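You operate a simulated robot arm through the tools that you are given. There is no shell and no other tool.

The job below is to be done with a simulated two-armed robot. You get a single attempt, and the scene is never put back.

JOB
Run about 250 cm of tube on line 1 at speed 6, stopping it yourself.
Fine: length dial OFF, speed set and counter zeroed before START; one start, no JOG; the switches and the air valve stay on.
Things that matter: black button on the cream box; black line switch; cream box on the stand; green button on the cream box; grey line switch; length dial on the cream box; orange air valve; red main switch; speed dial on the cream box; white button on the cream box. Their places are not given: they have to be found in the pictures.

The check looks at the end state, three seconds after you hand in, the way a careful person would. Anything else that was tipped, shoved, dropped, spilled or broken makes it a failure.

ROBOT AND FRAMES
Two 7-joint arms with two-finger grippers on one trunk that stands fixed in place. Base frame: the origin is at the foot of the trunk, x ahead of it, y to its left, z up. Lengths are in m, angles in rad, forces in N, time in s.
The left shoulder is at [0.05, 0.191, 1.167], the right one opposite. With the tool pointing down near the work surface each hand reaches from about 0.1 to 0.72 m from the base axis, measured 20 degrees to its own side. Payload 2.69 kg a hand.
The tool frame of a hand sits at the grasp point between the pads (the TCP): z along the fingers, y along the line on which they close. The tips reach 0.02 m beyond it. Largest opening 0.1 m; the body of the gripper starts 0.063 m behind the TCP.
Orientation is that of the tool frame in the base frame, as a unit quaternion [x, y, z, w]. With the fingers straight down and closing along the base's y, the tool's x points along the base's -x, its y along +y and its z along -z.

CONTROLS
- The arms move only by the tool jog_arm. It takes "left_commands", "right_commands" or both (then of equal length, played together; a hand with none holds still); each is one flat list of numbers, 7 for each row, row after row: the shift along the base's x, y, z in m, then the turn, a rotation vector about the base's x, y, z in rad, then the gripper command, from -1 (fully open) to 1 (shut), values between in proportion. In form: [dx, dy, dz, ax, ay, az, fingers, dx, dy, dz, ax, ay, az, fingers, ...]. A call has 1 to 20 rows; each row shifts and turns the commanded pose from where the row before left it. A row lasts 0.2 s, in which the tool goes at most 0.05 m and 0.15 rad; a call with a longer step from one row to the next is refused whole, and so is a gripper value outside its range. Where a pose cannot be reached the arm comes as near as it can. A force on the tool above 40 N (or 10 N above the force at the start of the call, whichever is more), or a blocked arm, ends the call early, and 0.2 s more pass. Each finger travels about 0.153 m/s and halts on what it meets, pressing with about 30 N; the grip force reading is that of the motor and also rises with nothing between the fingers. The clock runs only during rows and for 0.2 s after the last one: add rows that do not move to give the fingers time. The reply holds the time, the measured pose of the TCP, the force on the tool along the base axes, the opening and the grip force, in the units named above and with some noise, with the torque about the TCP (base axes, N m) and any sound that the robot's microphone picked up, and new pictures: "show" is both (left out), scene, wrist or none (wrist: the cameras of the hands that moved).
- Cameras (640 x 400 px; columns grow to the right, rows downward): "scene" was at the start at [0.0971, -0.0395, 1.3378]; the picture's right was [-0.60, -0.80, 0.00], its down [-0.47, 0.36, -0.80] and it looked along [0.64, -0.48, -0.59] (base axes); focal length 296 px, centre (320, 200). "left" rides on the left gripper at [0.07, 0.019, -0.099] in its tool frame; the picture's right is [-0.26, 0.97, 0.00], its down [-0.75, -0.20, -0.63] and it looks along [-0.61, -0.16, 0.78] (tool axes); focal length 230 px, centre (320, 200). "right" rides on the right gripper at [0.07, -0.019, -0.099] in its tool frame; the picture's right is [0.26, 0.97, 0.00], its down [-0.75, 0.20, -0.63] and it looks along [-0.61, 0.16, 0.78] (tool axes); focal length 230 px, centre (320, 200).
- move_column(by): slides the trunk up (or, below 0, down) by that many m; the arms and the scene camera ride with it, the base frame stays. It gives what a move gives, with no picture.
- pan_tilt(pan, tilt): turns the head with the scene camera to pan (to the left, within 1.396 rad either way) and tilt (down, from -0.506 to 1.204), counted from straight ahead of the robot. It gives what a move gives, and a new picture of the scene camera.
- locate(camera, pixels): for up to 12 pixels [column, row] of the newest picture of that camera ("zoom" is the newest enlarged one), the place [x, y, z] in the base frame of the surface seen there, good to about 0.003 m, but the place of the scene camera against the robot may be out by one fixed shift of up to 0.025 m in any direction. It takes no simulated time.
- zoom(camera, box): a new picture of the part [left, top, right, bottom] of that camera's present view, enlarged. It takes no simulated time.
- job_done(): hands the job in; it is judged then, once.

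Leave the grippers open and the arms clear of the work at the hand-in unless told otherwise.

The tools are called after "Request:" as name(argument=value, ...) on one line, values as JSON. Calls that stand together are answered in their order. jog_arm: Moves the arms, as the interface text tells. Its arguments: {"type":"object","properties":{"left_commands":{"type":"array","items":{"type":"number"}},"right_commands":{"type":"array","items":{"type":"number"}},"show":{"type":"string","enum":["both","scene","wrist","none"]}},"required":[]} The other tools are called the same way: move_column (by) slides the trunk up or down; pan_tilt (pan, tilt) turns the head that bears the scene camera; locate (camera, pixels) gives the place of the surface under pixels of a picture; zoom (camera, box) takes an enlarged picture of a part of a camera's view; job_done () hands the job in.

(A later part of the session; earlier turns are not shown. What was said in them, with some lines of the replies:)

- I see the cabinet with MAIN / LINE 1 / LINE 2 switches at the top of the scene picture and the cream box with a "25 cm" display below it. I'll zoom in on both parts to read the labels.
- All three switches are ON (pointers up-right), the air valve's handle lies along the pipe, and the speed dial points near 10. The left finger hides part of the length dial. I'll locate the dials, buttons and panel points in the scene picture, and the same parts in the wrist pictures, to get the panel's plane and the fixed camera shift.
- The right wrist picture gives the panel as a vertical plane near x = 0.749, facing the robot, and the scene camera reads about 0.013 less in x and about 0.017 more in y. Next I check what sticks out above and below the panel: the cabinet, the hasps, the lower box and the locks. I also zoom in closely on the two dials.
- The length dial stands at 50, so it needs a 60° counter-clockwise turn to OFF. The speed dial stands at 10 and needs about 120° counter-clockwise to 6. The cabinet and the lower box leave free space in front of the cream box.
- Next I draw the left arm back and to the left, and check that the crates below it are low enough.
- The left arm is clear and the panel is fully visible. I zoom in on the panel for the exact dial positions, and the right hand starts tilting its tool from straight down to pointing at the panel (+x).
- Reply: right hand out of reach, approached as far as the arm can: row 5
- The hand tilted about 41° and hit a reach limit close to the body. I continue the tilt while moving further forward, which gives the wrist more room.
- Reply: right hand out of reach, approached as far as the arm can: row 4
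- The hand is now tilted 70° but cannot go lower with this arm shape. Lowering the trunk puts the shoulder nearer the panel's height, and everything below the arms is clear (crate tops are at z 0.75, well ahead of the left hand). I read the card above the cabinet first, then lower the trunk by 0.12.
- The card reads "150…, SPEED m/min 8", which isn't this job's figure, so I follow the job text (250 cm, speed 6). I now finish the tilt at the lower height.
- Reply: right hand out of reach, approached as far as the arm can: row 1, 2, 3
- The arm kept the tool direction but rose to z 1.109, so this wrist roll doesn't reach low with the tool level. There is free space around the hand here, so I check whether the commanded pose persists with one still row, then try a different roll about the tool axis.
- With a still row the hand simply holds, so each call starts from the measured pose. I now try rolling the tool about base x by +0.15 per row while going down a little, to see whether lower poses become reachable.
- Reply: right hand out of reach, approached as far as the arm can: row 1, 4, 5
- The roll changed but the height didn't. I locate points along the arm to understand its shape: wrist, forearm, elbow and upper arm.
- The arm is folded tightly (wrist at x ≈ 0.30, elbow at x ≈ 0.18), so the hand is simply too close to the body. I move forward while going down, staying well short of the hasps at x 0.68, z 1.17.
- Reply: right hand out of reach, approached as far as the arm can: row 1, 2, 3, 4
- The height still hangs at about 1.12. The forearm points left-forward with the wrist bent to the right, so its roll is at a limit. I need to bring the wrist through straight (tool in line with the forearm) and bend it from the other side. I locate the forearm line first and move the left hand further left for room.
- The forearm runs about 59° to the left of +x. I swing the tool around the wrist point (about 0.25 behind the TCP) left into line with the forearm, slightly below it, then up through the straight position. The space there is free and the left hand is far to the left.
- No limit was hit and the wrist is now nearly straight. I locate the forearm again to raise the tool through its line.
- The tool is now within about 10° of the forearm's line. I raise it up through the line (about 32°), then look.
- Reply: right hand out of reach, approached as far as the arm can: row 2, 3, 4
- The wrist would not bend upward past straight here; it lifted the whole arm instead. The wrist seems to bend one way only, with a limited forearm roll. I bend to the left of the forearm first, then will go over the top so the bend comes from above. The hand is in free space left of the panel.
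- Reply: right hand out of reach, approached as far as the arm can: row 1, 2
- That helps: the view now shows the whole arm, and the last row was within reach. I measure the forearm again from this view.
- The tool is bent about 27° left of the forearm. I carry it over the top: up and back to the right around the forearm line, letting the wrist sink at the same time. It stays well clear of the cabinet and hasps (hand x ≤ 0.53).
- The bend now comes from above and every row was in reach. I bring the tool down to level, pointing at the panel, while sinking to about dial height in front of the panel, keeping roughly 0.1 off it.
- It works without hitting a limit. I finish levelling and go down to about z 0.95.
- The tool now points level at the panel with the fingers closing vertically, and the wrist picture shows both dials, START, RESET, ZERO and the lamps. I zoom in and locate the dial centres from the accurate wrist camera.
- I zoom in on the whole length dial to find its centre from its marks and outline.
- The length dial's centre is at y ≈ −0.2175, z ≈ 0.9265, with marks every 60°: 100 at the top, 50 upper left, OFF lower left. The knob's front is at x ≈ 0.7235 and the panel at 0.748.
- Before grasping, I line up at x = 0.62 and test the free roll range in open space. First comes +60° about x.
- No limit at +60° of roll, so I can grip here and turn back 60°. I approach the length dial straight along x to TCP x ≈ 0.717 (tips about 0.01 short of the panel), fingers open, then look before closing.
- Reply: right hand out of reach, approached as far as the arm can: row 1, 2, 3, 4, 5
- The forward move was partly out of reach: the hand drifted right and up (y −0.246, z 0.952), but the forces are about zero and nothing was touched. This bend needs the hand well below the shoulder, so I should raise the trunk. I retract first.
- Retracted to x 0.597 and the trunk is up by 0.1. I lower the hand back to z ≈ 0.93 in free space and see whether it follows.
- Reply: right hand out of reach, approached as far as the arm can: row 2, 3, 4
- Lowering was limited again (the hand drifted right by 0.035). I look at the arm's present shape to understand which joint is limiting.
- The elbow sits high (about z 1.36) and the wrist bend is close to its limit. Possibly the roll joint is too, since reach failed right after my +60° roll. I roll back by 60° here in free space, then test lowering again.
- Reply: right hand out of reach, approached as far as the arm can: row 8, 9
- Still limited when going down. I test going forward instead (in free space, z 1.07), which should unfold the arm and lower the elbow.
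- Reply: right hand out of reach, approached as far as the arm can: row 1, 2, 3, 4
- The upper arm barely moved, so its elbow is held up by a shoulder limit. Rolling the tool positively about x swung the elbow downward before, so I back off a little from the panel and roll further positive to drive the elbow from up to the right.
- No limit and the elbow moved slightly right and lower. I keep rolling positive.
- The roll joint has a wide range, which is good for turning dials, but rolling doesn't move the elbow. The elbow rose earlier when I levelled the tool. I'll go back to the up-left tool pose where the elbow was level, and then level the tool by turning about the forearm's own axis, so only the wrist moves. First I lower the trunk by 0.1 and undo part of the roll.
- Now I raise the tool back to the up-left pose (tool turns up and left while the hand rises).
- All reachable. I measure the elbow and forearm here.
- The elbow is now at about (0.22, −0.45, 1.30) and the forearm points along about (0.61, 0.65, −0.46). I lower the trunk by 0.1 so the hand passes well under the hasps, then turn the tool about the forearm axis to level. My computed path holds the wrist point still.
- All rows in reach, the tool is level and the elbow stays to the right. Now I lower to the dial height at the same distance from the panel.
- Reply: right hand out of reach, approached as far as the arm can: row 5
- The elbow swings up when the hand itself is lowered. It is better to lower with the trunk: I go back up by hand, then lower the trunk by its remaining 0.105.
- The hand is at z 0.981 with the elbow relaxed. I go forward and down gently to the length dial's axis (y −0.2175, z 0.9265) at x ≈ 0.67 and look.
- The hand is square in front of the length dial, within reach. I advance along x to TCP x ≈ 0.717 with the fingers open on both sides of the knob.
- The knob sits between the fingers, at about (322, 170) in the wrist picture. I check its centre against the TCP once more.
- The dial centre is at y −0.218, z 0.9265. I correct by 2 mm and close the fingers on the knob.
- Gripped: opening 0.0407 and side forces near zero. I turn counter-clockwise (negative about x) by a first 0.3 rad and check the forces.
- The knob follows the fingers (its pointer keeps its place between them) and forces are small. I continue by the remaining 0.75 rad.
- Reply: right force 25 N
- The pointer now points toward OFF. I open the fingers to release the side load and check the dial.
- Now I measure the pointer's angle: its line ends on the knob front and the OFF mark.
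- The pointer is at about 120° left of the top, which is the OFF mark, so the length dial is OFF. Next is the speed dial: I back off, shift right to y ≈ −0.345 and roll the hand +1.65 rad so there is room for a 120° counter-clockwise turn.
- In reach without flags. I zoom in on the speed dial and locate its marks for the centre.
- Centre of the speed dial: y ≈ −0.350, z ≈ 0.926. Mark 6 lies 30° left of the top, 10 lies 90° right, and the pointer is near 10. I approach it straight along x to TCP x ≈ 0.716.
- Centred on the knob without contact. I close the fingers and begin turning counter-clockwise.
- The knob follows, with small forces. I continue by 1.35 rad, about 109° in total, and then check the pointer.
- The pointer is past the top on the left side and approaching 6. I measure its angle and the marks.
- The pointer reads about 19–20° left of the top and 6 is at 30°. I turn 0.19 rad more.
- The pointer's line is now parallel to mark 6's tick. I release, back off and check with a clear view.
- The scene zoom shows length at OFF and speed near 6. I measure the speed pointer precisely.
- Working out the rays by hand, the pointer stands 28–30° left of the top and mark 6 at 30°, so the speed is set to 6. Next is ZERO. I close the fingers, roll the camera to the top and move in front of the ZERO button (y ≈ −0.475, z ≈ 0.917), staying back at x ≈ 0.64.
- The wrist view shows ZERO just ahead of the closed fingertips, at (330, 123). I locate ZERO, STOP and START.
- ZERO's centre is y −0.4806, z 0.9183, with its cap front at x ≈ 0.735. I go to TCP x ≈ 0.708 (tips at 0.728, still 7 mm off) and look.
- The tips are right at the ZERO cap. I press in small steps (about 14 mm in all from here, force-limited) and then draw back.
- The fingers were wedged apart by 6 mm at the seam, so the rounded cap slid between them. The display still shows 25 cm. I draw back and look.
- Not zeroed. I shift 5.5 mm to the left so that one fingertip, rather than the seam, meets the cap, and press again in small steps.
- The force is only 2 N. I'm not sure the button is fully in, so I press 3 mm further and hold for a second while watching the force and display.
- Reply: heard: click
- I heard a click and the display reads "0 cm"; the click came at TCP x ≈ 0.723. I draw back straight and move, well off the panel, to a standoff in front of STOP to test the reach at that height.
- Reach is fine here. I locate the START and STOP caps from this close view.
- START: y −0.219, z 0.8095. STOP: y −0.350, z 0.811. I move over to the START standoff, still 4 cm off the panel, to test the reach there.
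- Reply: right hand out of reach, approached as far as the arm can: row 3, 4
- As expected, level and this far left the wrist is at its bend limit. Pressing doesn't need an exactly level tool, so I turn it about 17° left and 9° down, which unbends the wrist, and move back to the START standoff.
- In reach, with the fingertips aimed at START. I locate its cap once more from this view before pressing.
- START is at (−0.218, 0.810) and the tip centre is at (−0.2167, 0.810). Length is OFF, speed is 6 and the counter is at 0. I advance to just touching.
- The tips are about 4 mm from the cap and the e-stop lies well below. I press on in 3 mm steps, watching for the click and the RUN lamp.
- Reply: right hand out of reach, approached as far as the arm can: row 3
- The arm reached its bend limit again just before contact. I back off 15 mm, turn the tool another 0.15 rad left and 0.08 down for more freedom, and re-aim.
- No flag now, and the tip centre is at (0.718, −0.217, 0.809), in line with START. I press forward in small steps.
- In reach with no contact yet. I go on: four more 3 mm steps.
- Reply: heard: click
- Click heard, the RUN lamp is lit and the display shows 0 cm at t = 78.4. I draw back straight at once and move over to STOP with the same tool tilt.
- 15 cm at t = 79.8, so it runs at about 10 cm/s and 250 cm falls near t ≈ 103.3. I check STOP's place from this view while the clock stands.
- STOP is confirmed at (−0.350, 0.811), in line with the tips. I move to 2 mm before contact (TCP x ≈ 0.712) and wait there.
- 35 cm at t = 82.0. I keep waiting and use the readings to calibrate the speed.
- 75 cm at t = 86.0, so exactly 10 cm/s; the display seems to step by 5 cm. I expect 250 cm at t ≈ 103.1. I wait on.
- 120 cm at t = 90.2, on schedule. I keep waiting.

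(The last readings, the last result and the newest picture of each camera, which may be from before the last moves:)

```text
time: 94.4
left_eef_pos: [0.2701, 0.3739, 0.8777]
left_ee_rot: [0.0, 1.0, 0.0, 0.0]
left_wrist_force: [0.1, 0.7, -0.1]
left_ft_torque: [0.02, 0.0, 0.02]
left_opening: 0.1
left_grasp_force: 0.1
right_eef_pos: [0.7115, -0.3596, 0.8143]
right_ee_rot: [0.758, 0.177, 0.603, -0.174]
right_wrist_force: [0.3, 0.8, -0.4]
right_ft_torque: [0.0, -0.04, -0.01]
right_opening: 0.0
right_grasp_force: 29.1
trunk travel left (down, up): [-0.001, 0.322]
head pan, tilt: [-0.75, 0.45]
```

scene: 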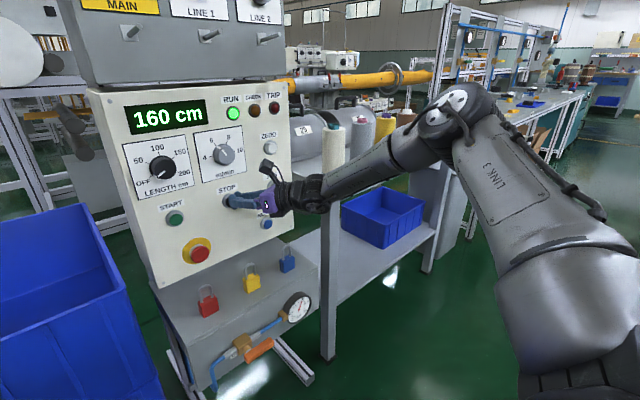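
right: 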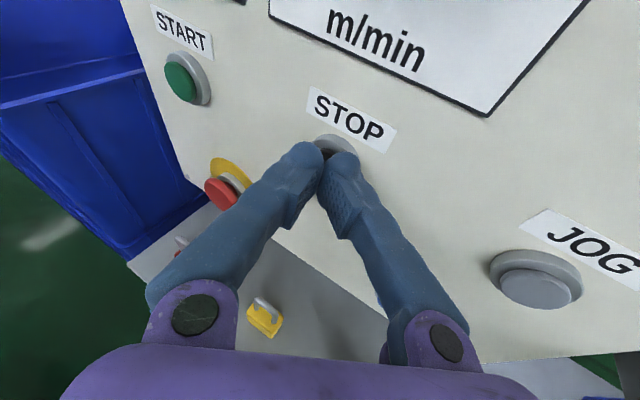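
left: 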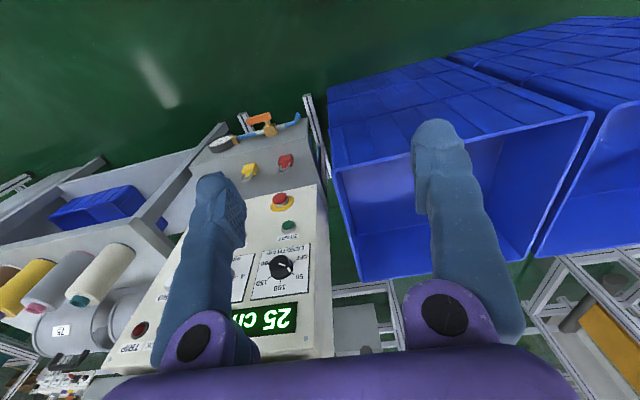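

160 cm at t = 94.4, on schedule. Another wait.

Request:
jog_arm(right_commands=[0, 0, 0, 0, 0, 0, 1, 0, 0, 0, 0, 0, 0, 1, 0, 0, 0, 0, 0, 0, 1, 0, 0, 0, 0, 0, 0, 1, 0, 0, 0, 0, 0, 0, 1, 0, 0, 0, 0, 0, 0, 1, 0, 0, 0, 0, 0, 0, 1, 0, 0, 0, 0, 0, 0, 1, 0, 0, 0, 0, 0, 0, 1, 0, 0, 0, 0, 0, 0, 1, 0, 0, 0, 0, 0, 0, 1, 0, 0, 0, 0, 0, 0, 1, 0, 0, 0, 0, 0, 0, 1, 0, 0, 0, 0, 0, 0, 1, 0, 0, 0, 0, 0, 0, 1, 0, 0, 0, 0, 0, 0, 1, 0, 0, 0, 0, 0, 0, 1, 0, 0, 0, 0, 0, 0, 1, 0, 0, 0, 0, 0, 0, 1, 0, 0, 0, 0, 0, 0, 1], show="scene")

```text
time: 98.6
left_eef_pos: [0.2705, 0.3741, 0.8793]
left_ee_rot: [-0.001, 1.0, 0.0, -0.001]
left_wrist_force: [0.1, 0.0, 0.7]
left_ft_torque: [-0.02, -0.04, 0.0]
left_opening: 0.1
left_grasp_force: 0.1
right_eef_pos: [0.7111, -0.3594, 0.8152]
right_ee_rot: [0.759, 0.176, 0.603, -0.174]
right_wrist_force: [-0.8, -0.1, 0.6]
right_ft_torque: [0.01, 0.01, -0.01]
right_opening: 0.0
right_grasp_force: 29.1
trunk travel left (down, up): [-0.001, 0.322]
head pan, tilt: [-0.75, 0.45]
```

scene: 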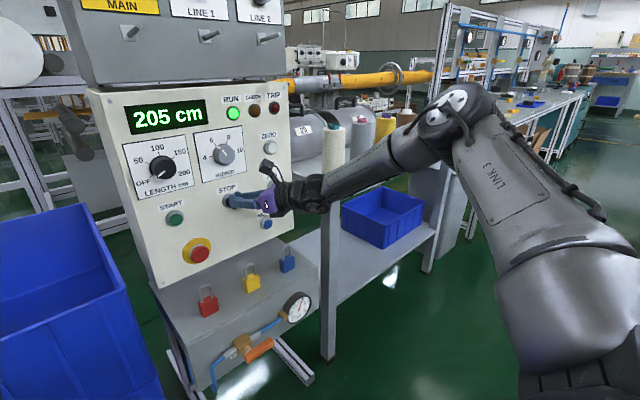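

205 cm at t = 98.6. Start was therefore at t ≈ 78.05, so 250 cm falls at about 103.05. I move 2.5 mm closer (still off the cap) and wait until t ≈ 102.6.

Request:
jog_arm(right_commands=[0.0025, 0, 0, 0, 0, 0, 1, 0, 0, 0, 0, 0, 0, 1, 0, 0, 0, 0, 0, 0, 1, 0, 0, 0, 0, 0, 0, 1, 0, 0, 0, 0, 0, 0, 1, 0, 0, 0, 0, 0, 0, 1, 0, 0, 0, 0, 0, 0, 1, 0, 0, 0, 0, 0, 0, 1, 0, 0, 0, 0, 0, 0, 1, 0, 0, 0, 0, 0, 0, 1, 0, 0, 0, 0, 0, 0, 1, 0, 0, 0, 0, 0, 0, 1, 0, 0, 0, 0, 0, 0, 1, 0, 0, 0, 0, 0, 0, 1, 0, 0, 0, 0, 0, 0, 1, 0, 0, 0, 0, 0, 0, 1, 0, 0, 0, 0, 0, 0, 1, 0, 0, 0, 0, 0, 0, 1, 0, 0, 0, 0, 0, 0, 1], show="scene")

```text
time: 102.6
left_eef_pos: [0.2702, 0.3736, 0.8798]
left_ee_rot: [-0.001, 1.0, 0.001, 0.0]
left_wrist_force: [-0.2, 0.9, -0.5]
left_ft_torque: [0.0, 0.0, 0.02]
left_opening: 0.1001
left_grasp_force: 0.1
right_eef_pos: [0.7141, -0.3592, 0.8158]
right_ee_rot: [0.759, 0.176, 0.602, -0.173]
right_wrist_force: [0.2, 0.2, -0.2]
right_ft_torque: [0.0, 0.0, -0.02]
right_opening: 0.0001
right_grasp_force: 29.8
trunk travel left (down, up): [-0.001, 0.322]
head pan, tilt: [-0.75, 0.45]
```

scene: 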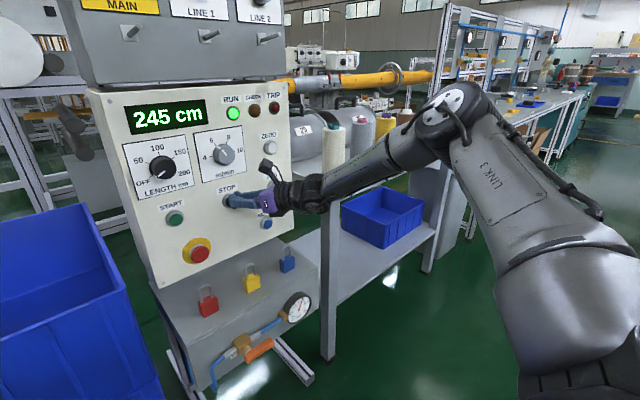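

245 cm at t = 102.6. Now I press STOP.

Request:
jog_arm(right_commands=[0.0045, 0, 0, 0, 0, 0, 1, 0.0035, 0, 0, 0, 0, 0, 1, 0.002, 0, 0, 0, 0, 0, 1], show="scene")

```text
time: 103.4
left_eef_pos: [0.2696, 0.3743, 0.8798]
left_ee_rot: [-0.001, 1.0, -0.001, 0.0]
left_wrist_force: [0.1, -0.8, -0.1]
left_ft_torque: [0.05, -0.01, 0.02]
left_opening: 0.1
left_grasp_force: 0.1
right_eef_pos: [0.7225, -0.3591, 0.8165]
right_ee_rot: [0.759, 0.178, 0.602, -0.174]
right_wrist_force: [-12.5, 0.2, 1.6]
right_ft_torque: [-0.02, -0.01, 0.05]
right_opening: 0.0001
right_grasp_force: 29.4
trunk travel left (down, up): [-0.001, 0.322]
head pan, tilt: [-0.75, 0.45]
heard: click
```

scene: 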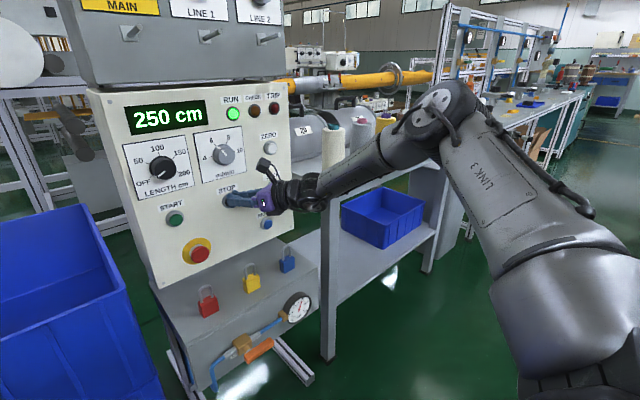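

Click heard and the display shows 250 cm. The RUN lamp still looks bright, so I zoom in on it; no time passes.

Request:
zoom(camera="scene", box=[110, 80, 290, 210])

```text
3.08 times, centred on (200, 145) of scene
```

zoom: 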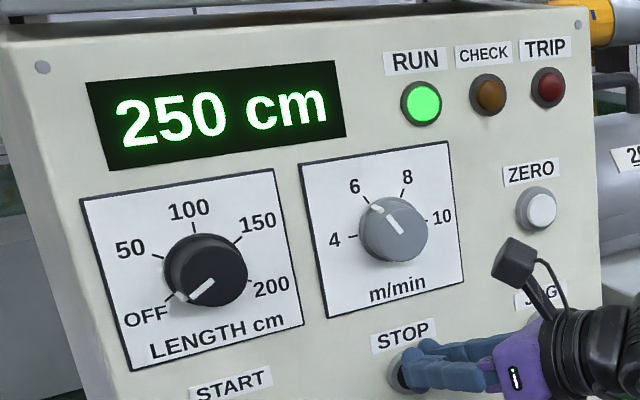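

RUN is still lit at this instant. I hold the button in for one more short step and check at once.

Request:
jog_arm(right_commands=[0.001, 0, 0, 0, 0, 0, 1], show="scene")

Request:
zoom(camera="scene", box=[110, 80, 290, 210])

```text
time: 103.8
left_eef_pos: [0.2693, 0.3735, 0.8793]
left_ee_rot: [-0.001, 1.0, -0.001, 0.0]
left_wrist_force: [0.1, 0.5, -0.2]
left_ft_torque: [-0.02, 0.0, -0.01]
left_opening: 0.1
left_grasp_force: 0.1
right_eef_pos: [0.7225, -0.3592, 0.8161]
right_ee_rot: [0.758, 0.176, 0.603, -0.173]
right_wrist_force: [-17.6, 1.5, 0.2]
right_ft_torque: [-0.05, 0.02, 0.02]
right_opening: 0.0
right_grasp_force: 30.0
trunk travel left (down, up): [-0.001, 0.322]
head pan, tilt: [-0.75, 0.45]
```

scene: 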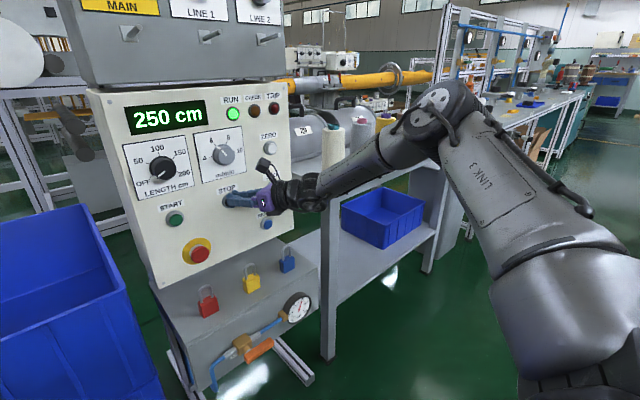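

```text
3.08 times, centred on (200, 145) of scene
```

zoom: 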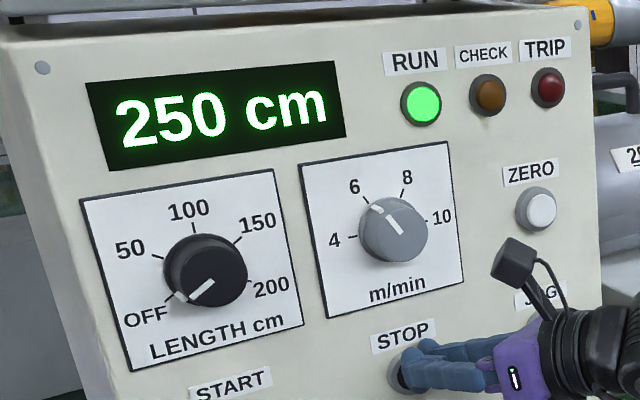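

At t = 103.8 the count still reads 250 (it would be 257 if running on), so the line has stopped or is just running down. I release STOP by drawing straight back and check the lamp again.

Request:
jog_arm(right_commands=[-0.01, 0, 0, 0, 0, 0, 1, -0.015, 0, 0, 0, 0, 0, 1])

Request:
zoom(camera="scene", box=[110, 80, 290, 210])

```text
time: 104.4
left_eef_pos: [0.2703, 0.3739, 0.8798]
left_ee_rot: [-0.001, 1.0, 0.001, 0.0]
left_wrist_force: [0.4, 0.6, 0.5]
left_ft_torque: [0.03, 0.01, 0.01]
left_opening: 0.0997
left_grasp_force: 0.0
right_eef_pos: [0.699, -0.36, 0.8168]
right_ee_rot: [0.758, 0.177, 0.603, -0.174]
right_wrist_force: [-0.1, 0.6, 0.1]
right_ft_torque: [0.01, -0.01, 0.02]
right_opening: 0.0
right_grasp_force: 29.0
trunk travel left (down, up): [-0.001, 0.322]
head pan, tilt: [-0.75, 0.45]
```

scene: 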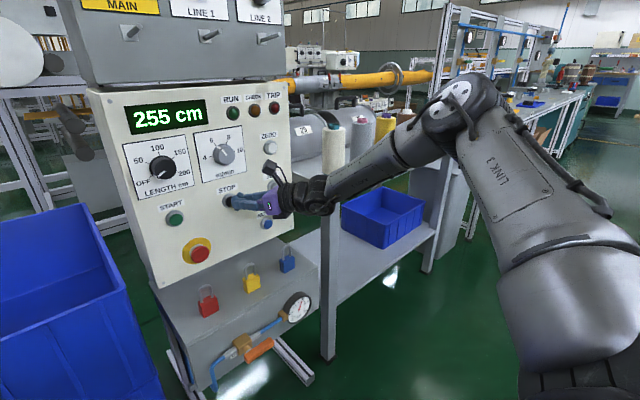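
right: 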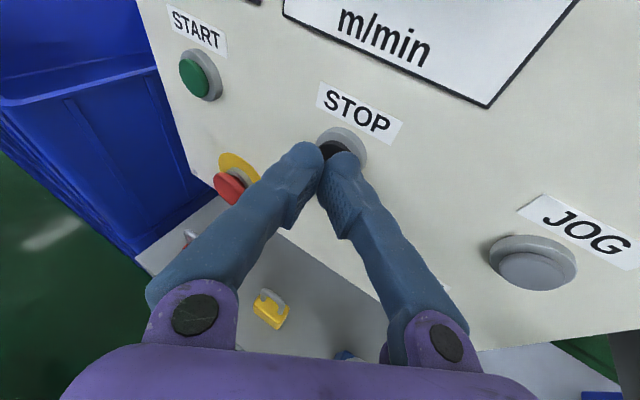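

```text
3.08 times, centred on (200, 145) of scene
```

zoom: 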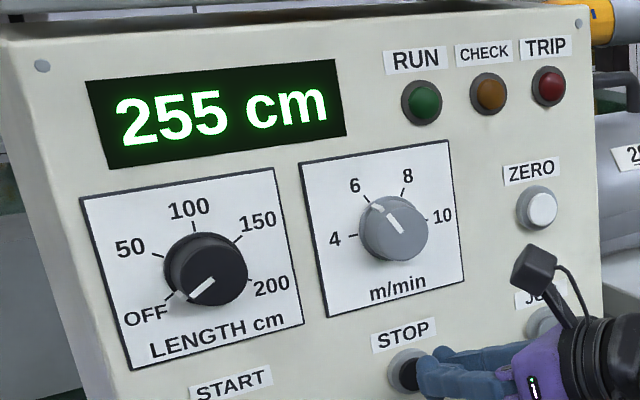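

RUN is now dark and the counter rests at 255 cm after the run-down, with TRIP and CHECK dark and all settings in place. That is about 250 cm. I draw the hand straight back from the panel and open the gripper.

Request:
jog_arm(right_commands=[-0.02, 0, 0, 0, 0, 0, 1, -0.025, 0, 0.005, 0, 0, 0, 1, -0.025, 0, 0.01, 0, 0, 0, 1, -0.025, 0, 0.01, 0, 0, 0, 1, -0.02, 0, 0.01, 0, 0, 0, -1, 0, 0, 0, 0, 0, 0, -1, 0, 0, 0, 0, 0, 0, -1, 0, 0, 0, 0, 0, 0, -1])

```text
time: 106.2
left_eef_pos: [0.2704, 0.3738, 0.879]
left_ee_rot: [-0.001, 1.0, 0.0, 0.0]
left_wrist_force: [0.7, 0.3, 0.7]
left_ft_torque: [-0.01, 0.03, -0.01]
left_opening: 0.1002
left_grasp_force: 0.0
right_eef_pos: [0.5846, -0.3587, 0.8515]
right_ee_rot: [0.759, 0.177, 0.602, -0.174]
right_wrist_force: [-0.1, 0.1, 0.6]
right_ft_torque: [-0.02, 0.0, -0.02]
right_opening: 0.1
right_grasp_force: 0.1
trunk travel left (down, up): [-0.001, 0.322]
head pan, tilt: [-0.75, 0.45]
```

scene: 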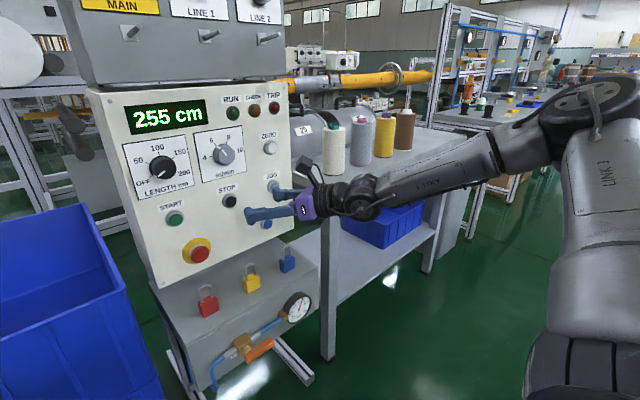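
right: 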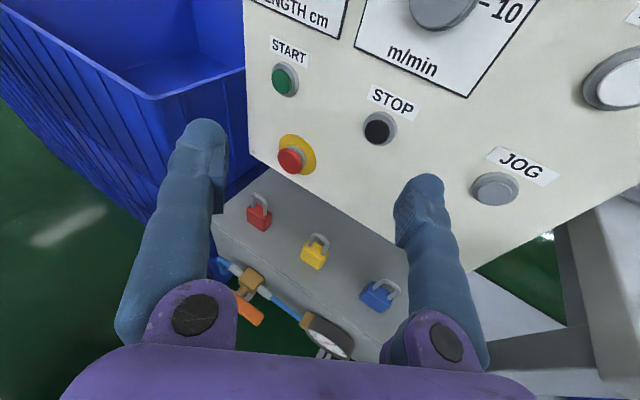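

The hand is open and about 15 cm clear, and the counter still rests at 255 cm. Before handing in I tilt the head up to confirm the three switches and then check the valve.

Request:
pan_tilt(pan=-0.6, tilt=0.25)

Request:
zoom(camera="right", box=[200, 230, 370, 370])

```text
time: 106.9
left_eef_pos: [0.2695, 0.3732, 0.8795]
left_ee_rot: [-0.001, 1.0, 0.0, -0.001]
left_wrist_force: [-0.4, 0.1, -0.6]
left_ft_torque: [0.0, 0.01, -0.02]
left_opening: 0.1001
left_grasp_force: 0.0
right_eef_pos: [0.5853, -0.3586, 0.8505]
right_ee_rot: [0.759, 0.177, 0.602, -0.174]
right_wrist_force: [0.5, 0.7, 0.3]
right_ft_torque: [0.0, -0.03, 0.01]
right_opening: 0.1001
right_grasp_force: 0.0
trunk travel left (down, up): [-0.001, 0.322]
head pan, tilt: [-0.6, 0.25]
```

scene: 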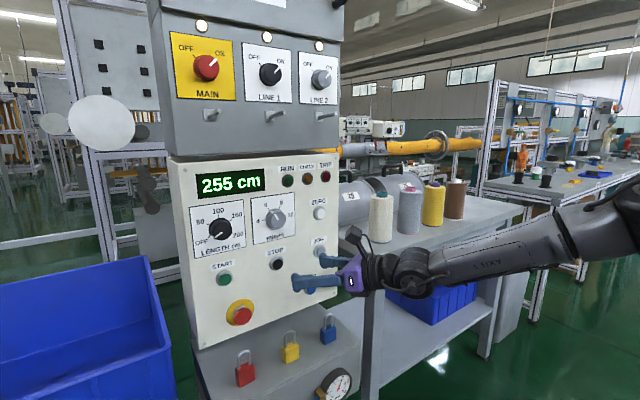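

```text
2.86 times, centred on (285, 300) of right
```

zoom: 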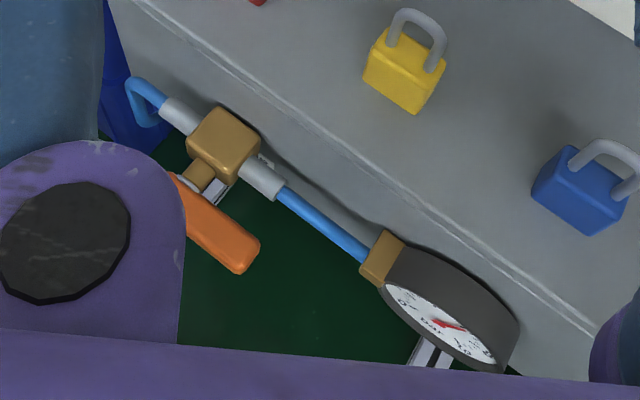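

MAIN, LINE 1 and LINE 2 are all still ON, and the air valve's handle still lies along the pipe with pressure on the gauge. Length is OFF, speed is 6, the counter stands at 255 cm, and RUN, CHECK and TRIP are dark. Both grippers are open and clear, so I hand the job in.

Request:
job_done()

```text
The job is handed in.
```

I ran the tube on line 1 at speed 6 and stopped it with the STOP button; the counter came to rest at 255 cm. It showed 250 cm when STOP clicked, and the line ran on about 5 cm while slowing down.

- **Before START:** I turned the length dial from 50 to OFF, turned the speed dial from 10 to 6, and zeroed the counter. The first ZERO press didn't register; the second clicked and cleared the display.
- **Run:** I pressed START once and didn't use JOG. The speed held at about 10 cm/s throughout.
- **End state:** MAIN, LINE 1 and LINE 2 are still ON, and the air valve is still open. RUN, CHECK and TRIP are all dark. Both grippers are open and clear of the work.

A card on the cabinet said 150 cm at speed 8; I followed your figures instead.
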